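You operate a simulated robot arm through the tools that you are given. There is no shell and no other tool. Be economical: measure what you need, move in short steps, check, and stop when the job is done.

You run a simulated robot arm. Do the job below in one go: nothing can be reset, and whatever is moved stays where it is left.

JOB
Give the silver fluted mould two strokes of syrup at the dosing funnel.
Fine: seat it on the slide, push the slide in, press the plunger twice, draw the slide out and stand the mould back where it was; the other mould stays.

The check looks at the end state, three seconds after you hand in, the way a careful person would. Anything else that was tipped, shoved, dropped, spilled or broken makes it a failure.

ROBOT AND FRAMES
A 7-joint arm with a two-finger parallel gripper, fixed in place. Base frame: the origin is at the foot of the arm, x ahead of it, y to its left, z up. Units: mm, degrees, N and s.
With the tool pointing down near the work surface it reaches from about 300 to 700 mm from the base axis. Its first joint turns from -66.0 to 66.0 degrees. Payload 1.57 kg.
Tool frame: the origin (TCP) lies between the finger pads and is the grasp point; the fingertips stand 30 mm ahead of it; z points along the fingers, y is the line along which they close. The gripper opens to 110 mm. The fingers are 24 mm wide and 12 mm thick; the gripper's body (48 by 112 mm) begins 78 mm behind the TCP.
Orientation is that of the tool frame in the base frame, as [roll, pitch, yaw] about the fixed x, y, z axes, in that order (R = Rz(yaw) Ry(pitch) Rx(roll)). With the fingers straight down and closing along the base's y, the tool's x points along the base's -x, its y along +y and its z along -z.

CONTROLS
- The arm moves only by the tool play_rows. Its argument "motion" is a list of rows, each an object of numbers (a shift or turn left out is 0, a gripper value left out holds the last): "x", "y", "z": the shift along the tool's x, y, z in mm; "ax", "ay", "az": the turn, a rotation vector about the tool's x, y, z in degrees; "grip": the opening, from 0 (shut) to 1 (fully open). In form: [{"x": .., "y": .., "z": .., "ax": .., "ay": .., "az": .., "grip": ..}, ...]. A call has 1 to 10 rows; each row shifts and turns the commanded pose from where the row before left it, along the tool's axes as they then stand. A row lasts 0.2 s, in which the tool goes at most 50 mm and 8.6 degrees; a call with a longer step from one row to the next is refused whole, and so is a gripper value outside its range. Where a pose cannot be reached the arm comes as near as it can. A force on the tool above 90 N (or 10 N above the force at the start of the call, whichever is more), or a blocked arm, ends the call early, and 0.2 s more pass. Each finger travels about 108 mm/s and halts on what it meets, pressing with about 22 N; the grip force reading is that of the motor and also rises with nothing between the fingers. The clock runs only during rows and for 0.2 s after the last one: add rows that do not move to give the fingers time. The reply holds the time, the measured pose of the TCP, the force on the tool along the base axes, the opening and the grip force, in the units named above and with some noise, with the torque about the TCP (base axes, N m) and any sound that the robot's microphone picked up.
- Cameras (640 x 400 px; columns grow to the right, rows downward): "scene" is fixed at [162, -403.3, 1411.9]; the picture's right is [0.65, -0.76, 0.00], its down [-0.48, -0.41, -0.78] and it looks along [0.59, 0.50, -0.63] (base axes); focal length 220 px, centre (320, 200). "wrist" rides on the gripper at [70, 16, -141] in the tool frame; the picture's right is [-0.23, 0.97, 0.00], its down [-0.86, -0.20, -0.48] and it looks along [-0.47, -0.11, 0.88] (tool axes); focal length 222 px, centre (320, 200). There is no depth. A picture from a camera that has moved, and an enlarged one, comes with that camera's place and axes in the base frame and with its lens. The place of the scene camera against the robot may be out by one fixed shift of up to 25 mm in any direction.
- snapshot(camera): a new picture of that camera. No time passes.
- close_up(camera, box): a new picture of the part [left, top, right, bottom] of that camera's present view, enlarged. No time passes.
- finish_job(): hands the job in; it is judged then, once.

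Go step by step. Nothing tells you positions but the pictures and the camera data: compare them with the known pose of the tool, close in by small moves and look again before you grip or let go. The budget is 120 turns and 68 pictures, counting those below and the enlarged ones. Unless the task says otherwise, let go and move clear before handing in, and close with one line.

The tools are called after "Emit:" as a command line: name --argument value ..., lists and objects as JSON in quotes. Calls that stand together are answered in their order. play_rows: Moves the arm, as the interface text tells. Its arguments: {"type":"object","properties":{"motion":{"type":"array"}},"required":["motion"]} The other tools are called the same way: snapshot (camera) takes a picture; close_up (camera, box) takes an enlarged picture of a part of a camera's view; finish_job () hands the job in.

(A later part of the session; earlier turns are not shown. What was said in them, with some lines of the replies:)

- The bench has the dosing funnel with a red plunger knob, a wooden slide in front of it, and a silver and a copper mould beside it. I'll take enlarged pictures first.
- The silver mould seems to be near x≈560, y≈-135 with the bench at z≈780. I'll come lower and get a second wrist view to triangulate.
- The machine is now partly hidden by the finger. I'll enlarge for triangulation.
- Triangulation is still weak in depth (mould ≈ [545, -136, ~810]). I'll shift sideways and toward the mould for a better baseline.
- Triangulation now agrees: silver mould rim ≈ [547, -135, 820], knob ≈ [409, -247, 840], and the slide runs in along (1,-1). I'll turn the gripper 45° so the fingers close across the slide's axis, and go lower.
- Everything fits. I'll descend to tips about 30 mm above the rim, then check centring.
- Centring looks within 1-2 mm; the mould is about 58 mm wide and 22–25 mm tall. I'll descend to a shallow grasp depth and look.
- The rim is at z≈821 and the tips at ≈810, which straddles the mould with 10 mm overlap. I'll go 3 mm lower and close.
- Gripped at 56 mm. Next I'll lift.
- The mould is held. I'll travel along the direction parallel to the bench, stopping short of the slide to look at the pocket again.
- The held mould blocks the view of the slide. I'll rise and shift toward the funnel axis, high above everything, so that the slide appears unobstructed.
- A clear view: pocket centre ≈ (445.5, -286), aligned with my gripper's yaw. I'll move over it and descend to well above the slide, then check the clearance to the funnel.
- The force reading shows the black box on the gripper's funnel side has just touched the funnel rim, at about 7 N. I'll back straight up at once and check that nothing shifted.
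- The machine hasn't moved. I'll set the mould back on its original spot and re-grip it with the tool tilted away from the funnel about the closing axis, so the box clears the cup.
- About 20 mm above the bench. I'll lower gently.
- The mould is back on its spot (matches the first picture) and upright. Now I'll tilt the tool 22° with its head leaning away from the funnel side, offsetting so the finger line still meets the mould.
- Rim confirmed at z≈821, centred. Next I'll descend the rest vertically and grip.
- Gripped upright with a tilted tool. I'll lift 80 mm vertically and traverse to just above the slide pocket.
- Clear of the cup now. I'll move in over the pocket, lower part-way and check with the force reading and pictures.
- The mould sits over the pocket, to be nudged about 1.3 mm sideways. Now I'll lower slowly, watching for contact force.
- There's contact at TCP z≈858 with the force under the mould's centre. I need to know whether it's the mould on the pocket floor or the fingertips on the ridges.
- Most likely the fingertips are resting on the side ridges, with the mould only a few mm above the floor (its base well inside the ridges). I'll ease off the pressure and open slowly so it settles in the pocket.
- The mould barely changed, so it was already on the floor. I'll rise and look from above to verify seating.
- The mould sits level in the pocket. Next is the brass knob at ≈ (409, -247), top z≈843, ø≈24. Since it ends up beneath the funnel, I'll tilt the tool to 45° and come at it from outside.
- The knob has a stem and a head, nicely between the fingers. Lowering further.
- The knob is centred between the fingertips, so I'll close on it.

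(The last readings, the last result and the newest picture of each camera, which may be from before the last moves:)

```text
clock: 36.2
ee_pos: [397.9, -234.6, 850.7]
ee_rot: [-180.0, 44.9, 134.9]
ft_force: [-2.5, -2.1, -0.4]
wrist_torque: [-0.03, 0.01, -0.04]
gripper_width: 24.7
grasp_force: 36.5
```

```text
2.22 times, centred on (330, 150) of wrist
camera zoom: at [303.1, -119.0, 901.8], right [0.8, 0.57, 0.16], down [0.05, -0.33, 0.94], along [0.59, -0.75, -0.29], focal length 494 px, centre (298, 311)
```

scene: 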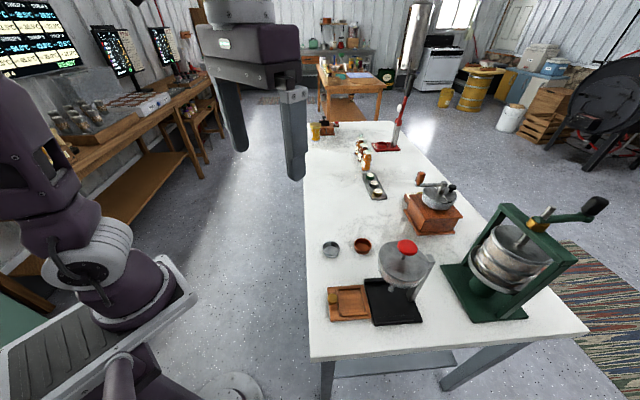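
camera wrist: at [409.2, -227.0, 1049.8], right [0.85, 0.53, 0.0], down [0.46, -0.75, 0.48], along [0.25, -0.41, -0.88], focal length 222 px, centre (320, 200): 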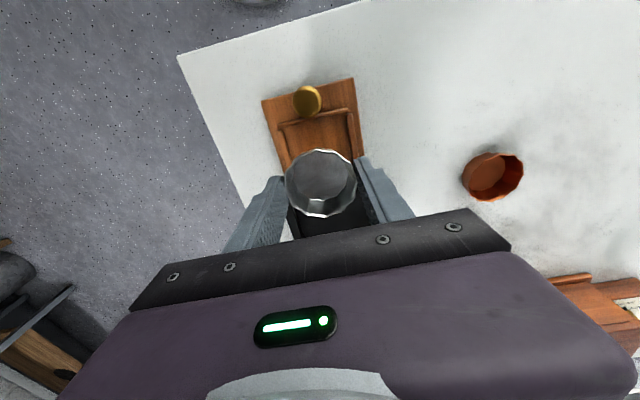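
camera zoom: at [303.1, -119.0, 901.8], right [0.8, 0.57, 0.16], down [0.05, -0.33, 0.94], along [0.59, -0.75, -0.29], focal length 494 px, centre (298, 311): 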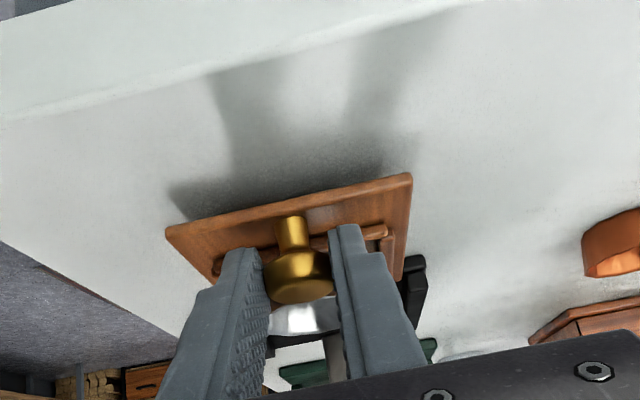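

Knob gripped. I'll push in slowly, 20 mm first, watching forces.

Emit:
play_rows --motion '[{"y": -0.3}, {"x": -2.5, "z": 2.5}, {"x": -4, "z": 4}, {"x": -4, "z": 4}, {"x": -3.5, "z": 3.5}, {"x": 0}]'

Emit:
close_up --camera "scene" --box '[310, 220, 430, 330]'

```text
clock: 37.6
ee_pos: [410.8, -249.1, 851.6]
ee_rot: [-179.9, 45.1, 135.0]
ft_force: [-1.0, -0.7, 8.3]
wrist_torque: [-0.19, -0.17, -0.03]
gripper_width: 24.6
grasp_force: 36.5
```

```text
3.64 times, centred on (370, 275) of scene
camera zoom: at [161.8, -403.3, 1411.9], right [0.65, -0.76, 0.0], down [-0.48, -0.41, -0.78], along [0.59, 0.5, -0.63], focal length 799 px, centre (138, -73)
```

zoom: 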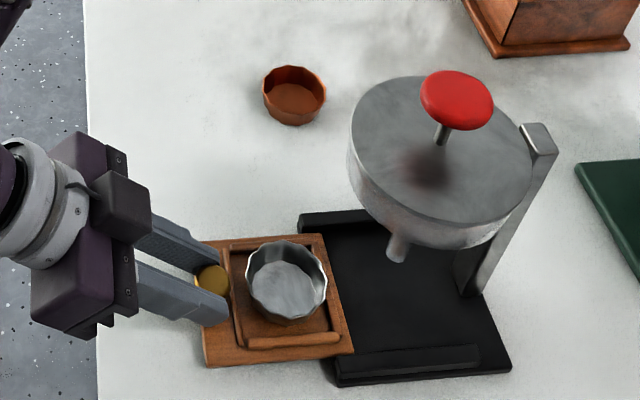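

It slides cleanly. Continuing in.

Emit:
play_rows --motion '[{"x": -4.5, "z": 3.9}, {"x": -4.5, "z": 4.5}, {"x": -4.5, "z": 4.5}, {"x": -4.5, "z": 4.5}, {"x": -4.5, "z": 4.5}, {"x": -4.5, "z": 4.5}, {"x": -2.5, "z": 2.5}, {"x": 0}]'

Emit:
close_up --camera "scene" --box '[310, 220, 430, 330]'

```text
clock: 39.4
ee_pos: [441.7, -278.9, 849.9]
ee_rot: [-180.0, 45.0, 134.9]
ft_force: [2.2, 2.7, -0.7]
wrist_torque: [0.13, 0.09, 0.02]
gripper_width: 24.9
grasp_force: 36.4
```

```text
3.64 times, centred on (370, 275) of scene
camera zoom: at [162.0, -403.3, 1411.9], right [0.65, -0.76, 0.0], down [-0.48, -0.41, -0.78], along [0.59, 0.5, -0.63], focal length 799 px, centre (138, -73)
```

zoom: 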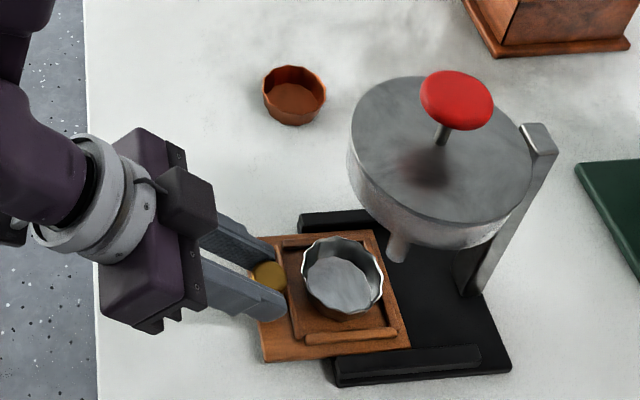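

Emit:
play_rows --motion '[{"x": -4, "z": 4}, {"x": -4, "z": 4}, {"x": -4, "z": 4}, {"x": -4, "z": 4}, {"x": -3, "z": 3}, {"x": 0}]'

Emit:
close_up --camera "scene" --box '[310, 220, 430, 330]'

```text
clock: 40.8
ee_pos: [460.1, -298.1, 851.3]
ee_rot: [-179.9, 45.0, 135.0]
ft_force: [3.5, 4.2, -3.0]
wrist_torque: [0.25, 0.11, 0.11]
gripper_width: 24.7
grasp_force: 36.7
```

```text
3.64 times, centred on (370, 275) of scene
camera zoom: at [162.1, -403.3, 1411.9], right [0.65, -0.76, 0.0], down [-0.48, -0.41, -0.78], along [0.59, 0.5, -0.63], focal length 799 px, centre (138, -73)
```

zoom: 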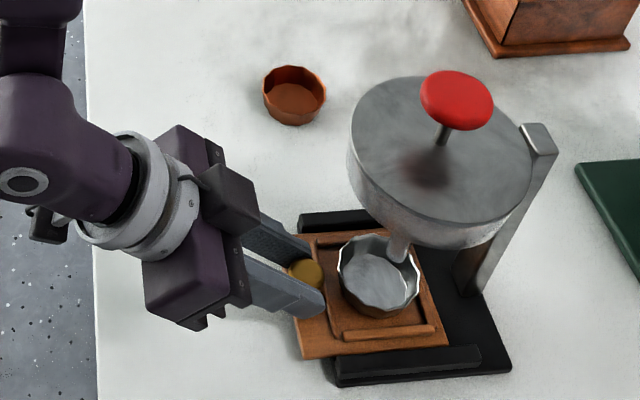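

The mould is approaching the nozzle. I'll ease the side load and continue in small steps until the stop.

Emit:
play_rows --motion '[{"y": 0.4}, {"x": -2.5, "z": 2.5}, {"x": -2.5, "z": 2.5}, {"x": -2.5, "z": 2.5}, {"x": 0}]'

Emit:
close_up --camera "scene" --box '[330, 230, 430, 320]'

```text
clock: 42.0
ee_pos: [468.4, -305.2, 851.5]
ee_rot: [180.0, 45.0, 134.9]
ft_force: [0.8, -1.0, -6.0]
wrist_torque: [0.15, 0.14, -0.02]
gripper_width: 24.7
grasp_force: 36.9
```

```text
4.44 times, centred on (380, 275) of scene
camera zoom: at [162.1, -403.4, 1411.8], right [0.65, -0.76, 0.0], down [-0.48, -0.41, -0.78], along [0.59, 0.5, -0.63], focal length 976 px, centre (53, -133)
```

zoom: 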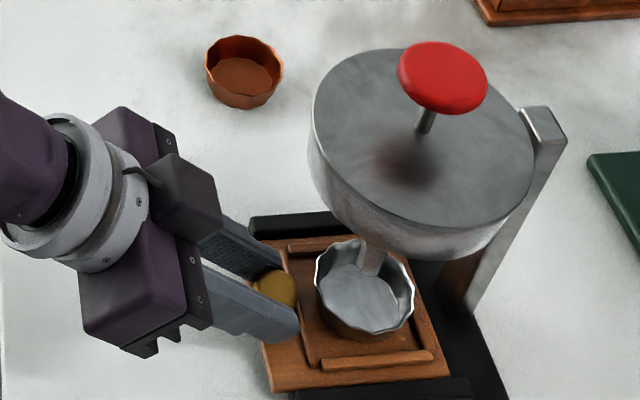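

Emit:
play_rows --motion '[{"x": -1.8, "z": 2.2}, {"x": -2, "z": 2}, {"x": -2, "z": 2}, {"x": 0}]'

```text
clock: 43.0
ee_pos: [471.4, -309.8, 849.2]
ee_rot: [-180.0, 44.7, 134.9]
ft_force: [-21.4, 22.4, -0.5]
wrist_torque: [0.36, 0.38, 0.02]
gripper_width: 24.9
grasp_force: 36.2
```

A firm 31 N resistance after ≈105 mm, so the stop is reached. I'll relax a little and look.

Emit:
play_rows --motion '[{"x": 1, "z": -1}, {"x": 0}]'

Emit:
close_up --camera "scene" --box '[330, 230, 430, 320]'

Emit:
close_up --camera "wrist" --box '[220, 60, 440, 240]'

```text
clock: 43.6
ee_pos: [473.4, -309.4, 848.1]
ee_rot: [-180.0, 44.8, 135.1]
ft_force: [-8.9, 6.2, -25.3]
wrist_torque: [0.11, 0.14, 0.0]
gripper_width: 25.0
grasp_force: 37.0
```

```text
4.44 times, centred on (380, 275) of scene
camera zoom: at [162.2, -403.4, 1411.8], right [0.65, -0.76, 0.0], down [-0.48, -0.41, -0.78], along [0.59, 0.5, -0.63], focal length 976 px, centre (53, -133)
```

zoom: 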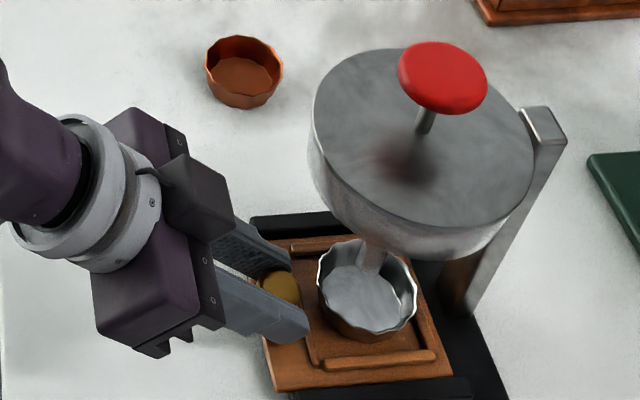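

```text
2.22 times, centred on (330, 150) of wrist
camera zoom: at [377.4, -193.4, 901.1], right [0.8, 0.57, 0.16], down [0.05, -0.33, 0.94], along [0.59, -0.75, -0.3], focal length 494 px, centre (298, 311)
```

zoom: 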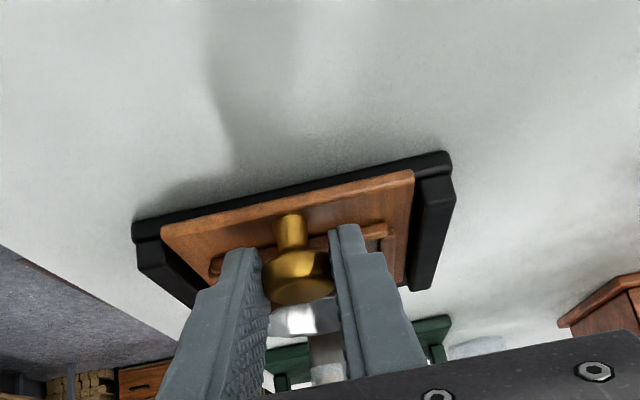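

The slide is flush with the tray edge and the mould is under the nozzle. I'll release the knob and back out horizontally.

Emit:
play_rows --motion '[{"x": 0.5, "z": 0.5}, {"grip": 0.3}, {"grip": 0.42}, {"x": 0}, {"x": 8, "z": -8}, {"x": 20, "z": -20}, {"x": 10, "z": -25}, {"z": -35}, {"x": 0}]'

Emit:
close_up --camera "scene" --box '[320, 210, 440, 330]'

Emit:
snapshot --camera "wrist"

```text
clock: 45.6
ee_pos: [409.6, -247.9, 884.8]
ee_rot: [-180.0, 44.9, 134.9]
ft_force: [-1.0, -0.6, -0.7]
wrist_torque: [0.0, -0.01, -0.01]
gripper_width: 46.0
grasp_force: 0.1
```

```text
3.33 times, centred on (380, 270) of scene
camera zoom: at [162.0, -403.3, 1411.9], right [0.65, -0.76, 0.0], down [-0.48, -0.41, -0.78], along [0.59, 0.5, -0.63], focal length 732 px, centre (120, -33)
```

zoom: 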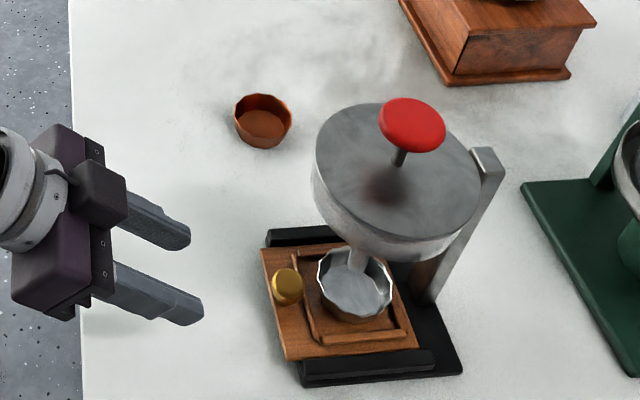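

```text
16 pictures are left
camera wrist: at [315.1, -130.9, 936.3], right [0.8, 0.57, 0.16], down [0.05, -0.33, 0.94], along [0.59, -0.75, -0.29], focal length 222 px, centre (320, 200)
```

wrist: 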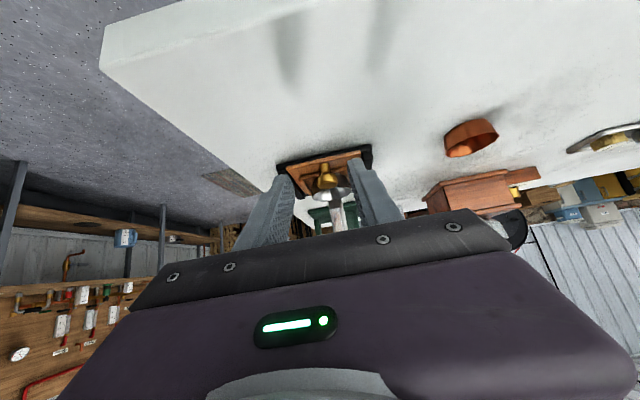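

The slide is home, and the nozzle sits above the mould's centre with the red knob straight above it, at ≈ (519, -358, 1040). I'll raise, untilt and close the fingers to press with.

Emit:
play_rows --motion '[{"x": -31, "z": -31}, {"x": -31, "z": -31}, {"x": -31, "z": -31}, {"x": -31, "z": -31}, {"x": -31, "z": -31}, {"x": -31, "z": -31, "grip": 0}, {"ay": 7.5}, {"ay": 7.5}, {"ay": 7.5}, {"ay": 7.5}]'

Emit:
play_rows --motion '[{"ay": 7.5}, {"ay": 7.5}, {"x": -30}, {"x": -40}, {"x": -40}, {"x": -25}, {"x": 0}]'

Emit:
snapshot --camera "wrist"

```text
clock: 47.8
ee_pos: [409.5, -247.1, 1147.2]
ee_rot: [180.0, 14.8, 135.0]
ft_force: [-0.4, 0.1, -0.4]
wrist_torque: [0.02, -0.01, 0.0]
gripper_width: 0.1
grasp_force: 21.1
```

```text
clock: 49.4
ee_pos: [502.8, -337.8, 1147.4]
ee_rot: [-179.4, -0.2, 135.9]
ft_force: [-0.5, 0.5, -0.1]
wrist_torque: [0.0, 0.07, -0.01]
gripper_width: 0.0
grasp_force: 21.3
out of reach, approached as far as the arm can: row 6
```

```text
15 pictures are left
camera wrist: at [466.0, -277.7, 1289.0], right [0.84, 0.54, -0.01], down [0.48, -0.74, 0.48], along [0.25, -0.41, -0.88], focal length 222 px, centre (320, 200)
```

wrist: 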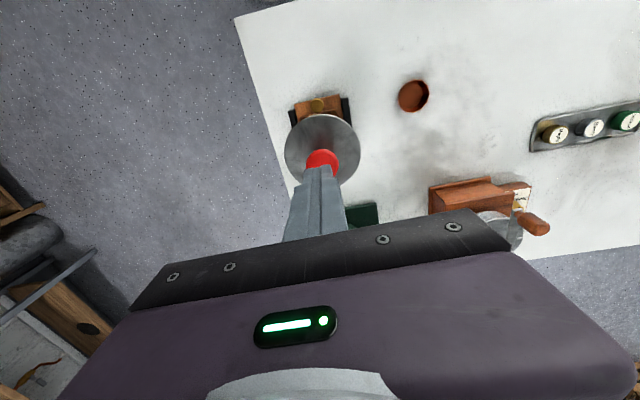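

High up this is near the reach limit, but the knob's position agrees with the estimate. I'll lower a bit, then complete the move over it.

Emit:
play_rows --motion '[{"z": 20}, {"z": 20}, {"z": 5}, {"x": -10}, {"x": -11}, {"x": 0}]'

Emit:
close_up --camera "wrist" --box '[260, 80, 400, 200]'

Emit:
close_up --camera "scene" --box '[340, 190, 460, 290]'

```text
clock: 50.8
ee_pos: [521.4, -350.7, 1102.9]
ee_rot: [-179.4, -0.3, 136.6]
ft_force: [-0.3, 0.8, -0.5]
wrist_torque: [-0.02, 0.01, 0.0]
gripper_width: 0.0
grasp_force: 21.5
out of reach, approached as far as the arm can: row 5
```

```text
3.33 times, centred on (330, 140) of wrist
camera zoom: at [482.1, -290.7, 1244.8], right [0.83, 0.55, -0.01], down [0.49, -0.73, 0.48], along [0.26, -0.4, -0.88], focal length 740 px, centre (287, 400)
```

zoom: 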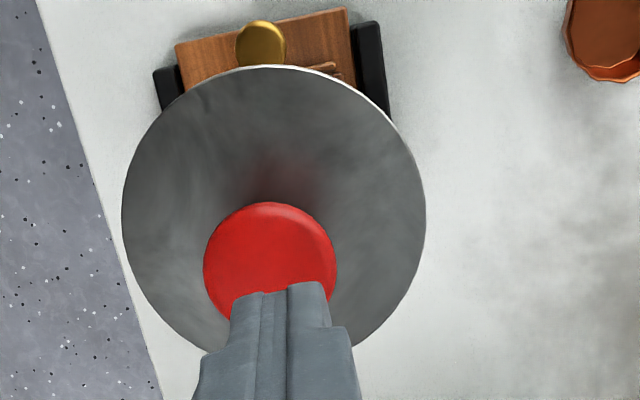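

```text
4.00 times, centred on (400, 240) of scene
camera zoom: at [162.0, -403.3, 1411.9], right [0.65, -0.76, 0.0], down [-0.48, -0.41, -0.78], along [0.59, 0.5, -0.63], focal length 879 px, centre (0, 40)
```

zoom: 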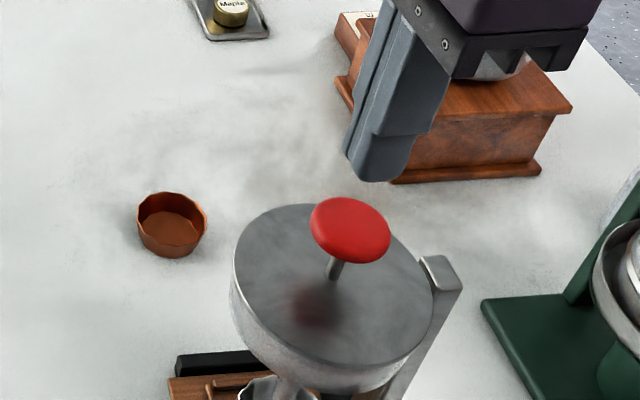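

Two wrist rays put the red knob at (515, -351, ~1037). I'll correct back about 6 mm and lower to just above it.

Emit:
play_rows --motion '[{"x": 5.5, "y": 0.5}, {"z": 12}, {"z": 8}, {"x": 0}]'

Emit:
close_up --camera "wrist" --box '[260, 80, 400, 200]'

```text
clock: 51.8
ee_pos: [516.3, -353.1, 1082.4]
ee_rot: [180.0, 0.0, 135.1]
ft_force: [-0.6, 1.2, 0.9]
wrist_torque: [-0.02, -0.01, 0.0]
gripper_width: 0.0
grasp_force: 21.8
```

```text
3.33 times, centred on (330, 140) of wrist
camera zoom: at [478.1, -293.3, 1225.2], right [0.85, 0.53, 0.0], down [0.46, -0.75, 0.48], along [0.25, -0.41, -0.88], focal length 740 px, centre (287, 400)
```

zoom: 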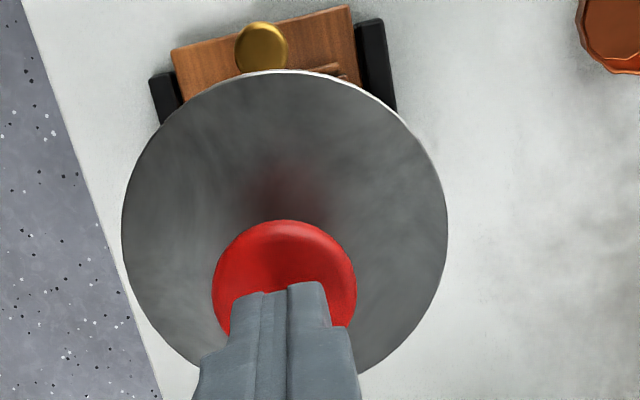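

Well aligned. I'll descend in small steps onto the knob.

Emit:
play_rows --motion '[{"y": -1.3, "z": 4}, {"z": 4}, {"z": 4}, {"z": 3}, {"z": 3}, {"x": 0}]'

```text
clock: 53.2
ee_pos: [515.7, -355.0, 1064.7]
ee_rot: [-179.9, 0.0, 135.1]
ft_force: [0.8, -0.4, 0.7]
wrist_torque: [-0.04, -0.01, 0.01]
gripper_width: 0.0
grasp_force: 21.6
```

Emit:
play_rows --motion '[{"z": 3}, {"z": 3}, {"z": 3}, {"x": 0}]'

```text
clock: 54.2
ee_pos: [515.5, -354.2, 1056.7]
ee_rot: [-180.0, 0.1, 135.0]
ft_force: [0.3, -1.7, 4.6]
wrist_torque: [-0.07, -0.01, 0.0]
gripper_width: 0.0
grasp_force: 21.3
heard: click
```

A click with a 4.6 N load. I'll check how far the plunger has travelled.

Emit:
close_up --camera "scene" --box '[340, 190, 460, 290]'

```text
4.00 times, centred on (400, 240) of scene
camera zoom: at [161.9, -403.3, 1411.9], right [0.65, -0.76, 0.0], down [-0.48, -0.41, -0.78], along [0.59, 0.5, -0.63], focal length 879 px, centre (0, 40)
```

zoom: 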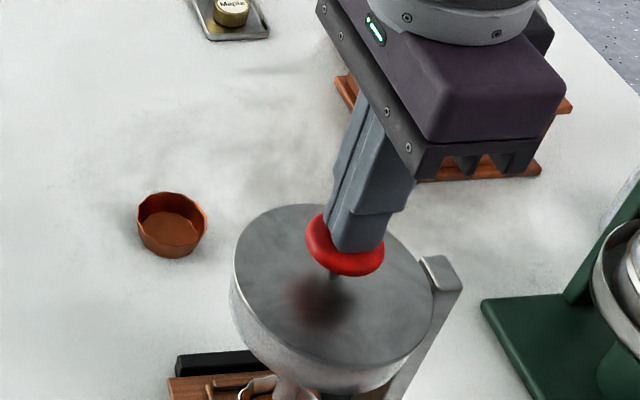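

The knob is down about 12 mm. I'll press on gently to find the bottom of the stroke.

Emit:
play_rows --motion '[{"z": 2}, {"z": 2}, {"x": 0}]'

```text
clock: 55.0
ee_pos: [514.8, -354.1, 1053.1]
ee_rot: [180.0, -0.1, 134.9]
ft_force: [1.3, -2.0, 7.0]
wrist_torque: [-0.07, -0.05, 0.03]
gripper_width: 0.0
grasp_force: 21.7
```

Emit:
play_rows --motion '[{"z": 2}, {"z": 2}, {"z": 2}, {"x": 0}]'

```text
clock: 56.0
ee_pos: [516.0, -353.9, 1049.3]
ee_rot: [-180.0, 0.4, 135.1]
ft_force: [-0.9, 2.6, 45.3]
wrist_torque: [0.22, 0.16, -0.05]
gripper_width: 0.0
grasp_force: 21.1
```

Bottom stop reached at TCP z≈1050 (45 N), so one full stroke. I'll release fully and let the plunger return.

Emit:
play_rows --motion '[{"x": 0}, {"z": -2}, {"z": -6}, {"z": -8}, {"z": -10}, {"x": 0}, {"x": 0}, {"x": 0}]'

Emit:
close_up --camera "scene" --box '[340, 190, 460, 330]'

```text
clock: 57.8
ee_pos: [515.7, -353.7, 1071.8]
ee_rot: [179.9, -0.1, 135.0]
ft_force: [0.6, -0.2, -0.3]
wrist_torque: [0.0, 0.0, 0.01]
gripper_width: 0.0
grasp_force: 21.5
```

```text
2.86 times, centred on (400, 260) of scene
camera zoom: at [162.0, -403.3, 1411.9], right [0.65, -0.76, 0.0], down [-0.48, -0.41, -0.78], along [0.59, 0.5, -0.63], focal length 628 px, centre (91, 29)
```

zoom: 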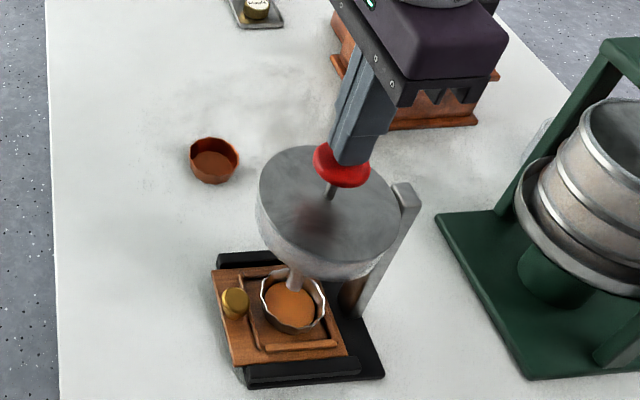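

Syrup is in the mould, and one click means one stroke. Now the second full stroke.

Emit:
play_rows --motion '[{"z": 4}, {"z": 4}, {"z": 3}, {"z": 3}, {"z": 3}, {"z": 3}, {"z": 2}, {"z": 2}, {"x": 0}]'

```text
clock: 59.8
ee_pos: [515.1, -354.0, 1048.8]
ee_rot: [180.0, 0.3, 135.0]
ft_force: [0.0, 4.7, 25.8]
wrist_torque: [0.16, -0.02, 0.01]
gripper_width: 0.0
grasp_force: 21.0
heard: click
```

Second click at the bottom. I'll release, go up and back out, then tilt for the slide knob again.

Emit:
play_rows --motion '[{"x": 0}, {"z": -6}, {"z": -14}, {"z": -20}, {"z": -20}, {"x": 0}, {"x": 35, "y": 0.8}, {"x": 40}, {"x": 40}, {"x": 35}]'

Emit:
play_rows --motion '[{"ay": -7.5}, {"ay": -7.5}, {"ay": -7.5}, {"ay": -7.5}, {"ay": -7.5}, {"ay": -7.5, "grip": 0.42}, {"x": 0}]'

```text
clock: 62.0
ee_pos: [409.9, -246.3, 1107.5]
ee_rot: [-179.9, 0.1, 135.0]
ft_force: [0.0, 0.3, 0.5]
wrist_torque: [-0.01, -0.03, 0.01]
gripper_width: 0.0
grasp_force: 21.3
```

```text
clock: 63.6
ee_pos: [409.4, -249.7, 1107.0]
ee_rot: [179.9, 45.0, 135.0]
ft_force: [-0.8, 1.3, 0.4]
wrist_torque: [0.02, 0.01, -0.01]
gripper_width: 46.2
grasp_force: 0.0
out of reach, approached as far as the arm can: row 5
```

Emit:
play_rows --motion '[{"x": 31.4, "z": 31.4}, {"x": 31.4, "z": 31.4}, {"x": 31.4, "z": 31.4}, {"x": 31.4, "z": 31.4}, {"x": 31.4, "z": 31.4}, {"z": 35}, {"x": -10, "z": 25}, {"x": 0}]'

Emit:
close_up --camera "wrist" --box '[220, 60, 440, 240]'

```text
clock: 65.4
ee_pos: [444.0, -286.7, 849.4]
ee_rot: [-180.0, 45.1, 135.1]
ft_force: [0.5, -0.1, -0.1]
wrist_torque: [-0.01, 0.0, 0.02]
gripper_width: 46.5
grasp_force: 0.0
```

```text
2.22 times, centred on (330, 150) of wrist
camera zoom: at [350.6, -169.8, 900.9], right [0.8, 0.57, 0.16], down [0.05, -0.33, 0.94], along [0.6, -0.75, -0.29], focal length 494 px, centre (298, 311)
```

zoom: 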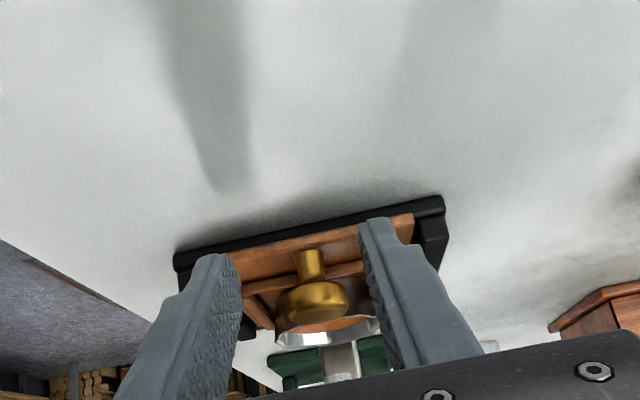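

Knob in view; I'm 2.3 mm off laterally. I'll correct that, move in over the knob, and close.

Emit:
play_rows --motion '[{"y": 2.3}, {"x": -9, "z": 9}, {"x": -9, "z": 9}, {"x": -7, "z": 7}, {"x": 0}, {"grip": 0.3}, {"grip": 0.24}, {"grip": 0.18}, {"grip": 0.12}, {"x": 0}]'

```text
clock: 67.6
ee_pos: [472.0, -309.5, 850.3]
ee_rot: [-180.0, 45.0, 135.0]
ft_force: [-1.1, -2.4, 0.4]
wrist_torque: [0.0, -0.02, -0.04]
gripper_width: 25.0
grasp_force: 36.6
```

Gripped at 25 mm. I'll draw the slide out slowly and smoothly.

Emit:
play_rows --motion '[{"x": 1, "z": -1}, {"x": 2, "z": -2}, {"x": 3, "z": -3}, {"x": 3.5, "z": -3.5}, {"x": 3.5, "z": -3.5}, {"x": 3.5, "z": -3.5}, {"x": 3.5, "z": -3.5}, {"x": 3, "z": -3}, {"x": 2, "z": -2}, {"x": 1, "z": -1}]'

```text
clock: 69.8
ee_pos: [445.2, -283.0, 849.5]
ee_rot: [180.0, 45.1, 135.0]
ft_force: [-0.5, -1.9, 7.8]
wrist_torque: [-0.04, -0.01, -0.06]
gripper_width: 24.9
grasp_force: 36.6
```

Emit:
play_rows --motion '[{"x": 1, "z": -1.4}, {"x": 2, "z": -2}, {"x": 3, "z": -3}, {"x": 3.5, "z": -3.5}, {"x": 3.5, "z": -3.5}, {"x": 3.5, "z": -3.5}, {"x": 3.5, "z": -3.5}, {"x": 3, "z": -3}, {"x": 2, "z": -2}, {"x": 1, "z": -1}]'

Emit:
play_rows --motion '[{"x": 1, "z": -1}, {"x": 2, "z": -2}, {"x": 3, "z": -3}, {"x": 3.5, "z": -3.5}, {"x": 3.5, "z": -3.5}, {"x": 3, "z": -3}, {"x": 2, "z": -2}, {"x": 1.5, "z": -1.5}, {"x": 0}]'

Emit:
close_up --camera "scene" --box '[300, 220, 440, 330]'

```text
clock: 72.0
ee_pos: [419.1, -256.7, 849.1]
ee_rot: [180.0, 44.9, 135.0]
ft_force: [2.5, 0.9, 8.3]
wrist_torque: [-0.17, -0.28, 0.0]
gripper_width: 24.7
grasp_force: 36.8
```

```text
clock: 74.0
ee_pos: [399.9, -237.0, 850.0]
ee_rot: [-180.0, 44.9, 135.0]
ft_force: [1.2, 1.9, 3.6]
wrist_torque: [-0.01, -0.03, 0.01]
gripper_width: 24.5
grasp_force: 36.4
```

```text
3.64 times, centred on (370, 275) of scene
camera zoom: at [161.9, -403.3, 1411.9], right [0.65, -0.76, 0.0], down [-0.48, -0.41, -0.78], along [0.59, 0.5, -0.63], focal length 799 px, centre (138, -73)
```

zoom: 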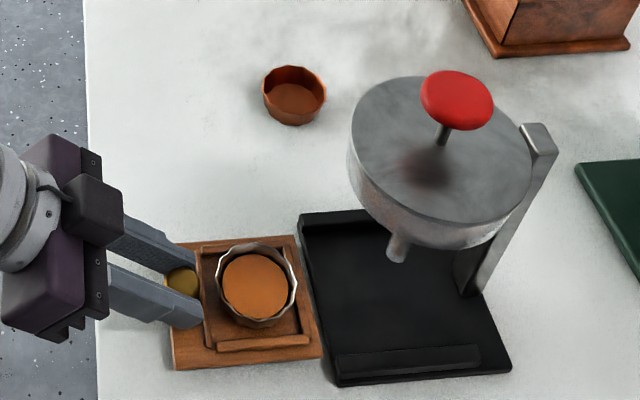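

The slide is back at its original place, with the filled mould upright and no drips. I'll release the knob, rise, and return to the 22° pose over the mould.

Emit:
play_rows --motion '[{"grip": 0.3}, {"grip": 0.42}, {"x": 0}, {"x": -15, "z": -15}, {"x": -15, "z": -15, "grip": 0.7}, {"x": -15, "z": -15}, {"x": -10, "z": -10}, {"x": 0}]'

Emit:
play_rows --motion '[{"x": -20, "z": 10}, {"x": -25, "z": 15}, {"x": -25, "z": 15}, {"ay": 7.7}, {"ay": 7.7}, {"ay": 7.6}, {"x": 0}, {"x": 0}]'

Emit:
close_up --camera "wrist" --box '[220, 20, 440, 220]'

```text
clock: 75.8
ee_pos: [399.3, -236.5, 929.4]
ee_rot: [180.0, 44.9, 135.0]
ft_force: [-0.9, 0.8, -1.4]
wrist_torque: [-0.02, 0.0, -0.01]
gripper_width: 77.1
grasp_force: 0.1
```

```text
clock: 77.6
ee_pos: [455.6, -293.3, 950.4]
ee_rot: [-180.0, 21.9, 134.9]
ft_force: [0.4, 1.4, -0.4]
wrist_torque: [0.02, 0.0, 0.02]
gripper_width: 76.8
grasp_force: 0.1
```

```text
2.00 times, centred on (330, 120) of wrist
camera zoom: at [382.6, -198.7, 1054.5], right [0.84, 0.54, 0.09], down [0.29, -0.57, 0.76], along [0.46, -0.61, -0.64], focal length 444 px, centre (300, 360)
```

zoom: 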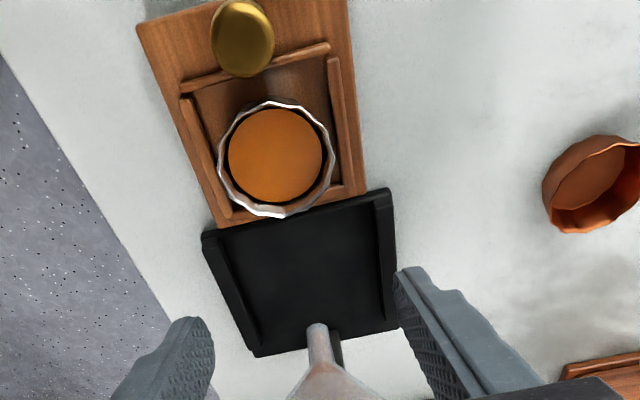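

Mould ≈ (445, -282.5), amber-filled and level. I'll align over it and descend most of the way.

Emit:
play_rows --motion '[{"x": 19.8, "y": -0.4, "z": -8}, {"x": 9.4, "z": 23.2}, {"x": 9.4, "z": 23.2}, {"x": 7.5, "z": 18.5}, {"x": 3.7, "z": 9.3}, {"x": 0}]'

Emit:
close_up --camera "wrist" --box '[220, 60, 440, 240]'

```text
clock: 79.0
ee_pos: [438.9, -278.2, 867.8]
ee_rot: [180.0, 22.0, 135.0]
ft_force: [0.7, -0.2, -0.1]
wrist_torque: [-0.02, -0.03, 0.01]
gripper_width: 77.0
grasp_force: 0.0
```

```text
2.22 times, centred on (330, 150) of wrist
camera zoom: at [366.8, -184.0, 973.8], right [0.84, 0.54, 0.09], down [0.29, -0.57, 0.76], along [0.46, -0.62, -0.64], focal length 494 px, centre (298, 311)
```

zoom: 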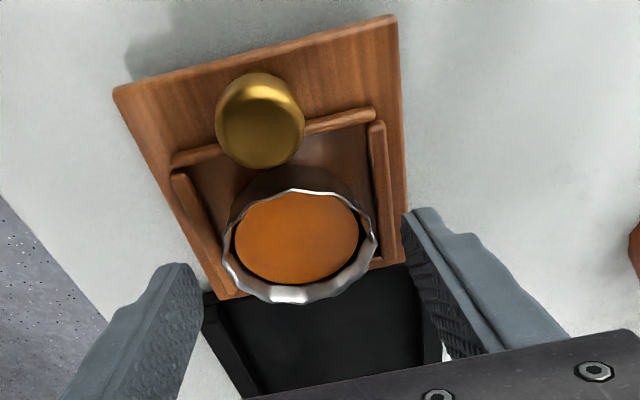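

Emit:
play_rows --motion '[{"x": 2, "z": 4.9}, {"x": 1.5, "z": 3.7}, {"x": 0}, {"grip": 0.6}, {"grip": 0.56}, {"grip": 0.52}, {"grip": 0.48}, {"grip": 0.4}, {"grip": 0.3}, {"x": 0}]'

Emit:
close_up --camera "wrist" --box '[220, 60, 440, 240]'

```text
clock: 81.2
ee_pos: [438.8, -277.4, 859.2]
ee_rot: [-179.9, 22.1, 135.0]
ft_force: [-0.6, -0.6, -0.6]
wrist_torque: [0.01, -0.02, 0.02]
gripper_width: 55.8
grasp_force: 22.4
```

```text
2.22 times, centred on (330, 150) of wrist
camera zoom: at [366.9, -183.9, 964.7], right [0.84, 0.54, 0.09], down [0.29, -0.57, 0.76], along [0.46, -0.61, -0.64], focal length 494 px, centre (298, 311)
```

zoom: 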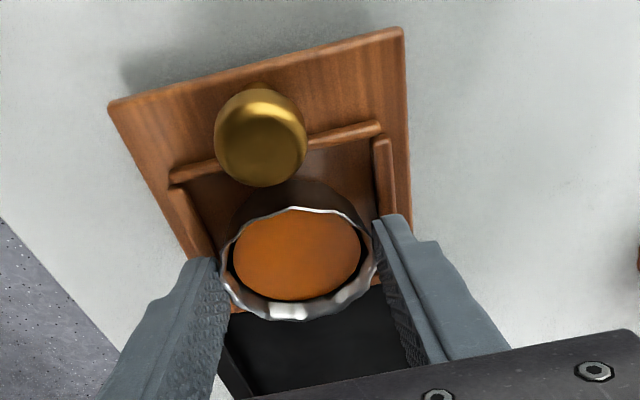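

Grip matches the earlier in-hand pose. I'll lift gently, keeping it level.

Emit:
play_rows --motion '[{"x": -0.7, "z": -1.8}, {"x": -2.2, "z": -5.6}, {"x": -3.7, "z": -9.3}, {"x": -4.5, "z": -11.1}, {"x": -4.5, "z": -11.1}, {"x": -4.5, "z": -11.1}, {"x": -3, "z": -7.4}, {"x": -1.2, "z": -2.9}, {"x": 0}]'

Emit:
play_rows --motion '[{"y": 4}, {"y": 10}, {"y": 15}, {"y": 18}, {"y": 18}, {"y": 18}, {"y": 18}, {"y": 15}, {"y": 10}, {"y": 4}]'

Emit:
play_rows --motion '[{"x": 2, "y": 4, "z": -0.8}, {"x": 5, "y": 9, "z": -2}, {"x": 8, "y": 12, "z": -3.3}, {"x": 8, "y": 12, "z": -3.3}, {"x": 5, "y": 8, "z": -2}, {"x": 3, "y": 3, "z": -1.1}, {"x": 0}, {"x": 0}]'

Emit:
close_up --camera "wrist" --box '[220, 60, 440, 240]'

```text
clock: 83.2
ee_pos: [439.5, -277.0, 924.3]
ee_rot: [-180.0, 22.1, 135.1]
ft_force: [-0.2, -1.1, -0.8]
wrist_torque: [-0.01, -0.01, 0.0]
gripper_width: 55.5
grasp_force: 22.0
```

```text
clock: 85.4
ee_pos: [531.2, -185.2, 925.6]
ee_rot: [-180.0, 22.0, 135.1]
ft_force: [0.2, 0.2, 0.3]
wrist_torque: [0.02, 0.03, -0.03]
gripper_width: 55.6
grasp_force: 22.4
```

```text
clock: 87.2
ee_pos: [541.7, -128.0, 924.1]
ee_rot: [179.9, 22.0, 135.0]
ft_force: [1.0, -0.1, 0.1]
wrist_torque: [0.01, 0.02, 0.01]
gripper_width: 55.8
grasp_force: 22.4
```

```text
2.22 times, centred on (330, 150) of wrist
camera zoom: at [469.4, -34.2, 1029.7], right [0.84, 0.54, 0.09], down [0.29, -0.57, 0.76], along [0.46, -0.62, -0.64], focal length 494 px, centre (298, 311)
```

zoom: 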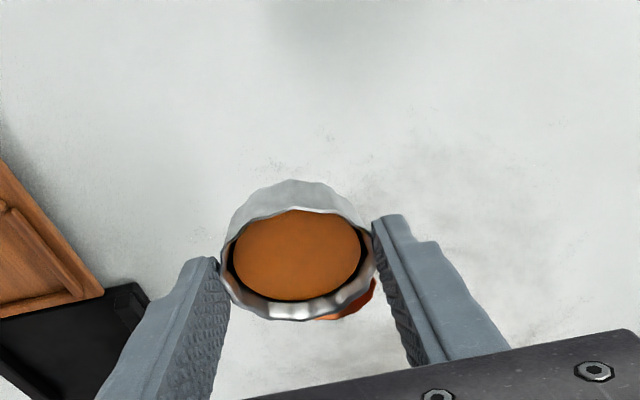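

Directly above the original spot (within 0.5 mm). Lowering gently.

Emit:
play_rows --motion '[{"x": 1.9, "z": 4.6}, {"x": 4.5, "z": 11.1}, {"x": 5.6, "z": 13.9}, {"x": 5.6, "z": 13.9}, {"x": 4.5, "z": 11.1}, {"x": 3, "z": 7.4}, {"x": 1.5, "z": 3.7}, {"x": 0.8, "z": 1.9}, {"x": 0}]'

Emit:
play_rows --motion '[{"x": 0.75, "z": 1.85}, {"x": 0.6, "z": 1.4}, {"x": 0.4, "z": 0.9}, {"x": 0}]'

```text
clock: 89.2
ee_pos: [541.5, -127.5, 851.4]
ee_rot: [180.0, 22.0, 135.0]
ft_force: [-0.6, -0.4, 0.2]
wrist_torque: [-0.01, 0.01, 0.01]
gripper_width: 55.7
grasp_force: 21.3
```

```text
clock: 90.2
ee_pos: [542.0, -128.1, 847.0]
ee_rot: [180.0, 22.0, 135.0]
ft_force: [0.5, -0.6, -0.9]
wrist_torque: [-0.02, 0.0, 0.01]
gripper_width: 55.8
grasp_force: 22.1
```

Emit:
play_rows --motion '[{"x": 0.4, "z": 0.9}, {"x": 0.3, "z": 0.8}, {"x": 0.2, "z": 0.5}, {"x": 0}]'

```text
clock: 91.2
ee_pos: [540.9, -127.3, 845.4]
ee_rot: [180.0, 22.0, 135.0]
ft_force: [0.9, 0.3, 0.5]
wrist_torque: [0.0, 0.02, 0.0]
gripper_width: 55.5
grasp_force: 21.9
```

Emit:
play_rows --motion '[{"x": 0.25, "z": 0.6}, {"x": 0.2, "z": 0.5}, {"x": 0}]'

```text
clock: 92.0
ee_pos: [542.2, -127.6, 842.4]
ee_rot: [-179.9, 22.0, 135.1]
ft_force: [0.4, 0.0, -0.3]
wrist_torque: [-0.02, -0.05, 0.03]
gripper_width: 55.6
grasp_force: 22.2
```

Emit:
play_rows --motion '[{"x": 0.25, "z": 0.6}, {"x": 0}]'

Emit:
play_rows --motion '[{"x": 0.25, "z": 0.6}, {"x": 0}]'

```text
clock: 92.6
ee_pos: [542.0, -129.3, 843.1]
ee_rot: [-179.9, 22.0, 135.0]
ft_force: [0.4, 0.7, 0.5]
wrist_torque: [0.04, 0.0, 0.0]
gripper_width: 55.3
grasp_force: 22.3
```

```text
clock: 93.2
ee_pos: [542.6, -127.7, 844.1]
ee_rot: [180.0, 22.1, 135.0]
ft_force: [-3.0, 0.1, 10.4]
wrist_torque: [-0.05, 0.03, -0.05]
gripper_width: 55.4
grasp_force: 22.1
```

Contact with the bench (10 N). I'll release gently and withdraw straight up.

Emit:
play_rows --motion '[{"x": -0.1, "z": -0.3}, {"x": 0}, {"grip": 0.53}, {"grip": 0.57}, {"grip": 0.65}, {"grip": 0.75}, {"x": 0}, {"x": -3.7, "z": -9.3}, {"x": -7.5, "z": -18.5}, {"x": -11, "z": -28}]'

Emit:
play_rows --motion '[{"x": -15, "z": -37}, {"x": -15, "z": -37}, {"x": -15, "z": -37}, {"x": 0}, {"x": 0}]'

Emit:
close_up --camera "scene" --box '[300, 210, 460, 330]'

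```text
clock: 95.4
ee_pos: [540.9, -127.9, 904.0]
ee_rot: [180.0, 22.0, 135.1]
ft_force: [-0.8, 1.0, 0.9]
wrist_torque: [0.01, 0.02, -0.02]
gripper_width: 82.4
grasp_force: 0.1
```

```text
clock: 96.6
ee_pos: [541.8, -127.8, 1022.0]
ee_rot: [180.0, 22.0, 135.0]
ft_force: [-0.2, 0.3, -0.4]
wrist_torque: [0.01, -0.01, 0.01]
gripper_width: 82.5
grasp_force: 0.1
```

```text
3.33 times, centred on (380, 270) of scene
camera zoom: at [162.0, -403.3, 1411.9], right [0.65, -0.76, 0.0], down [-0.48, -0.41, -0.78], along [0.59, 0.5, -0.63], focal length 732 px, centre (120, -33)
```

zoom: 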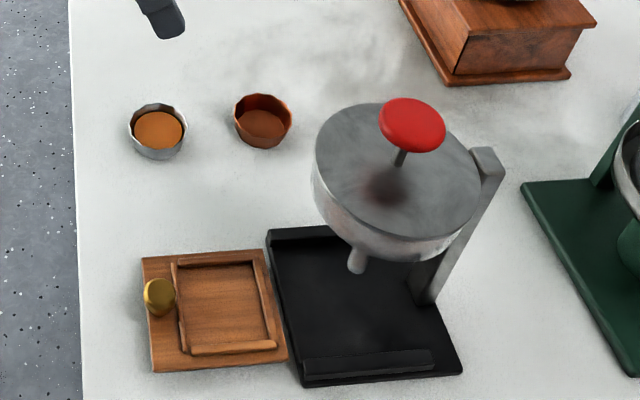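

The filled silver mould stands on its original spot. The slide is out and empty, the copper mould is untouched, and the plunger is back up with the arm clear.

Emit:
finish_job

```text
The job is handed in.
```

The silver fluted mould got its two strokes of syrup (two clicks heard) and is back where it was, with the slide drawn out and the copper mould left alone. On the first approach the gripper lightly touched the funnel rim (about 7 N); the next picture showed nothing had moved.
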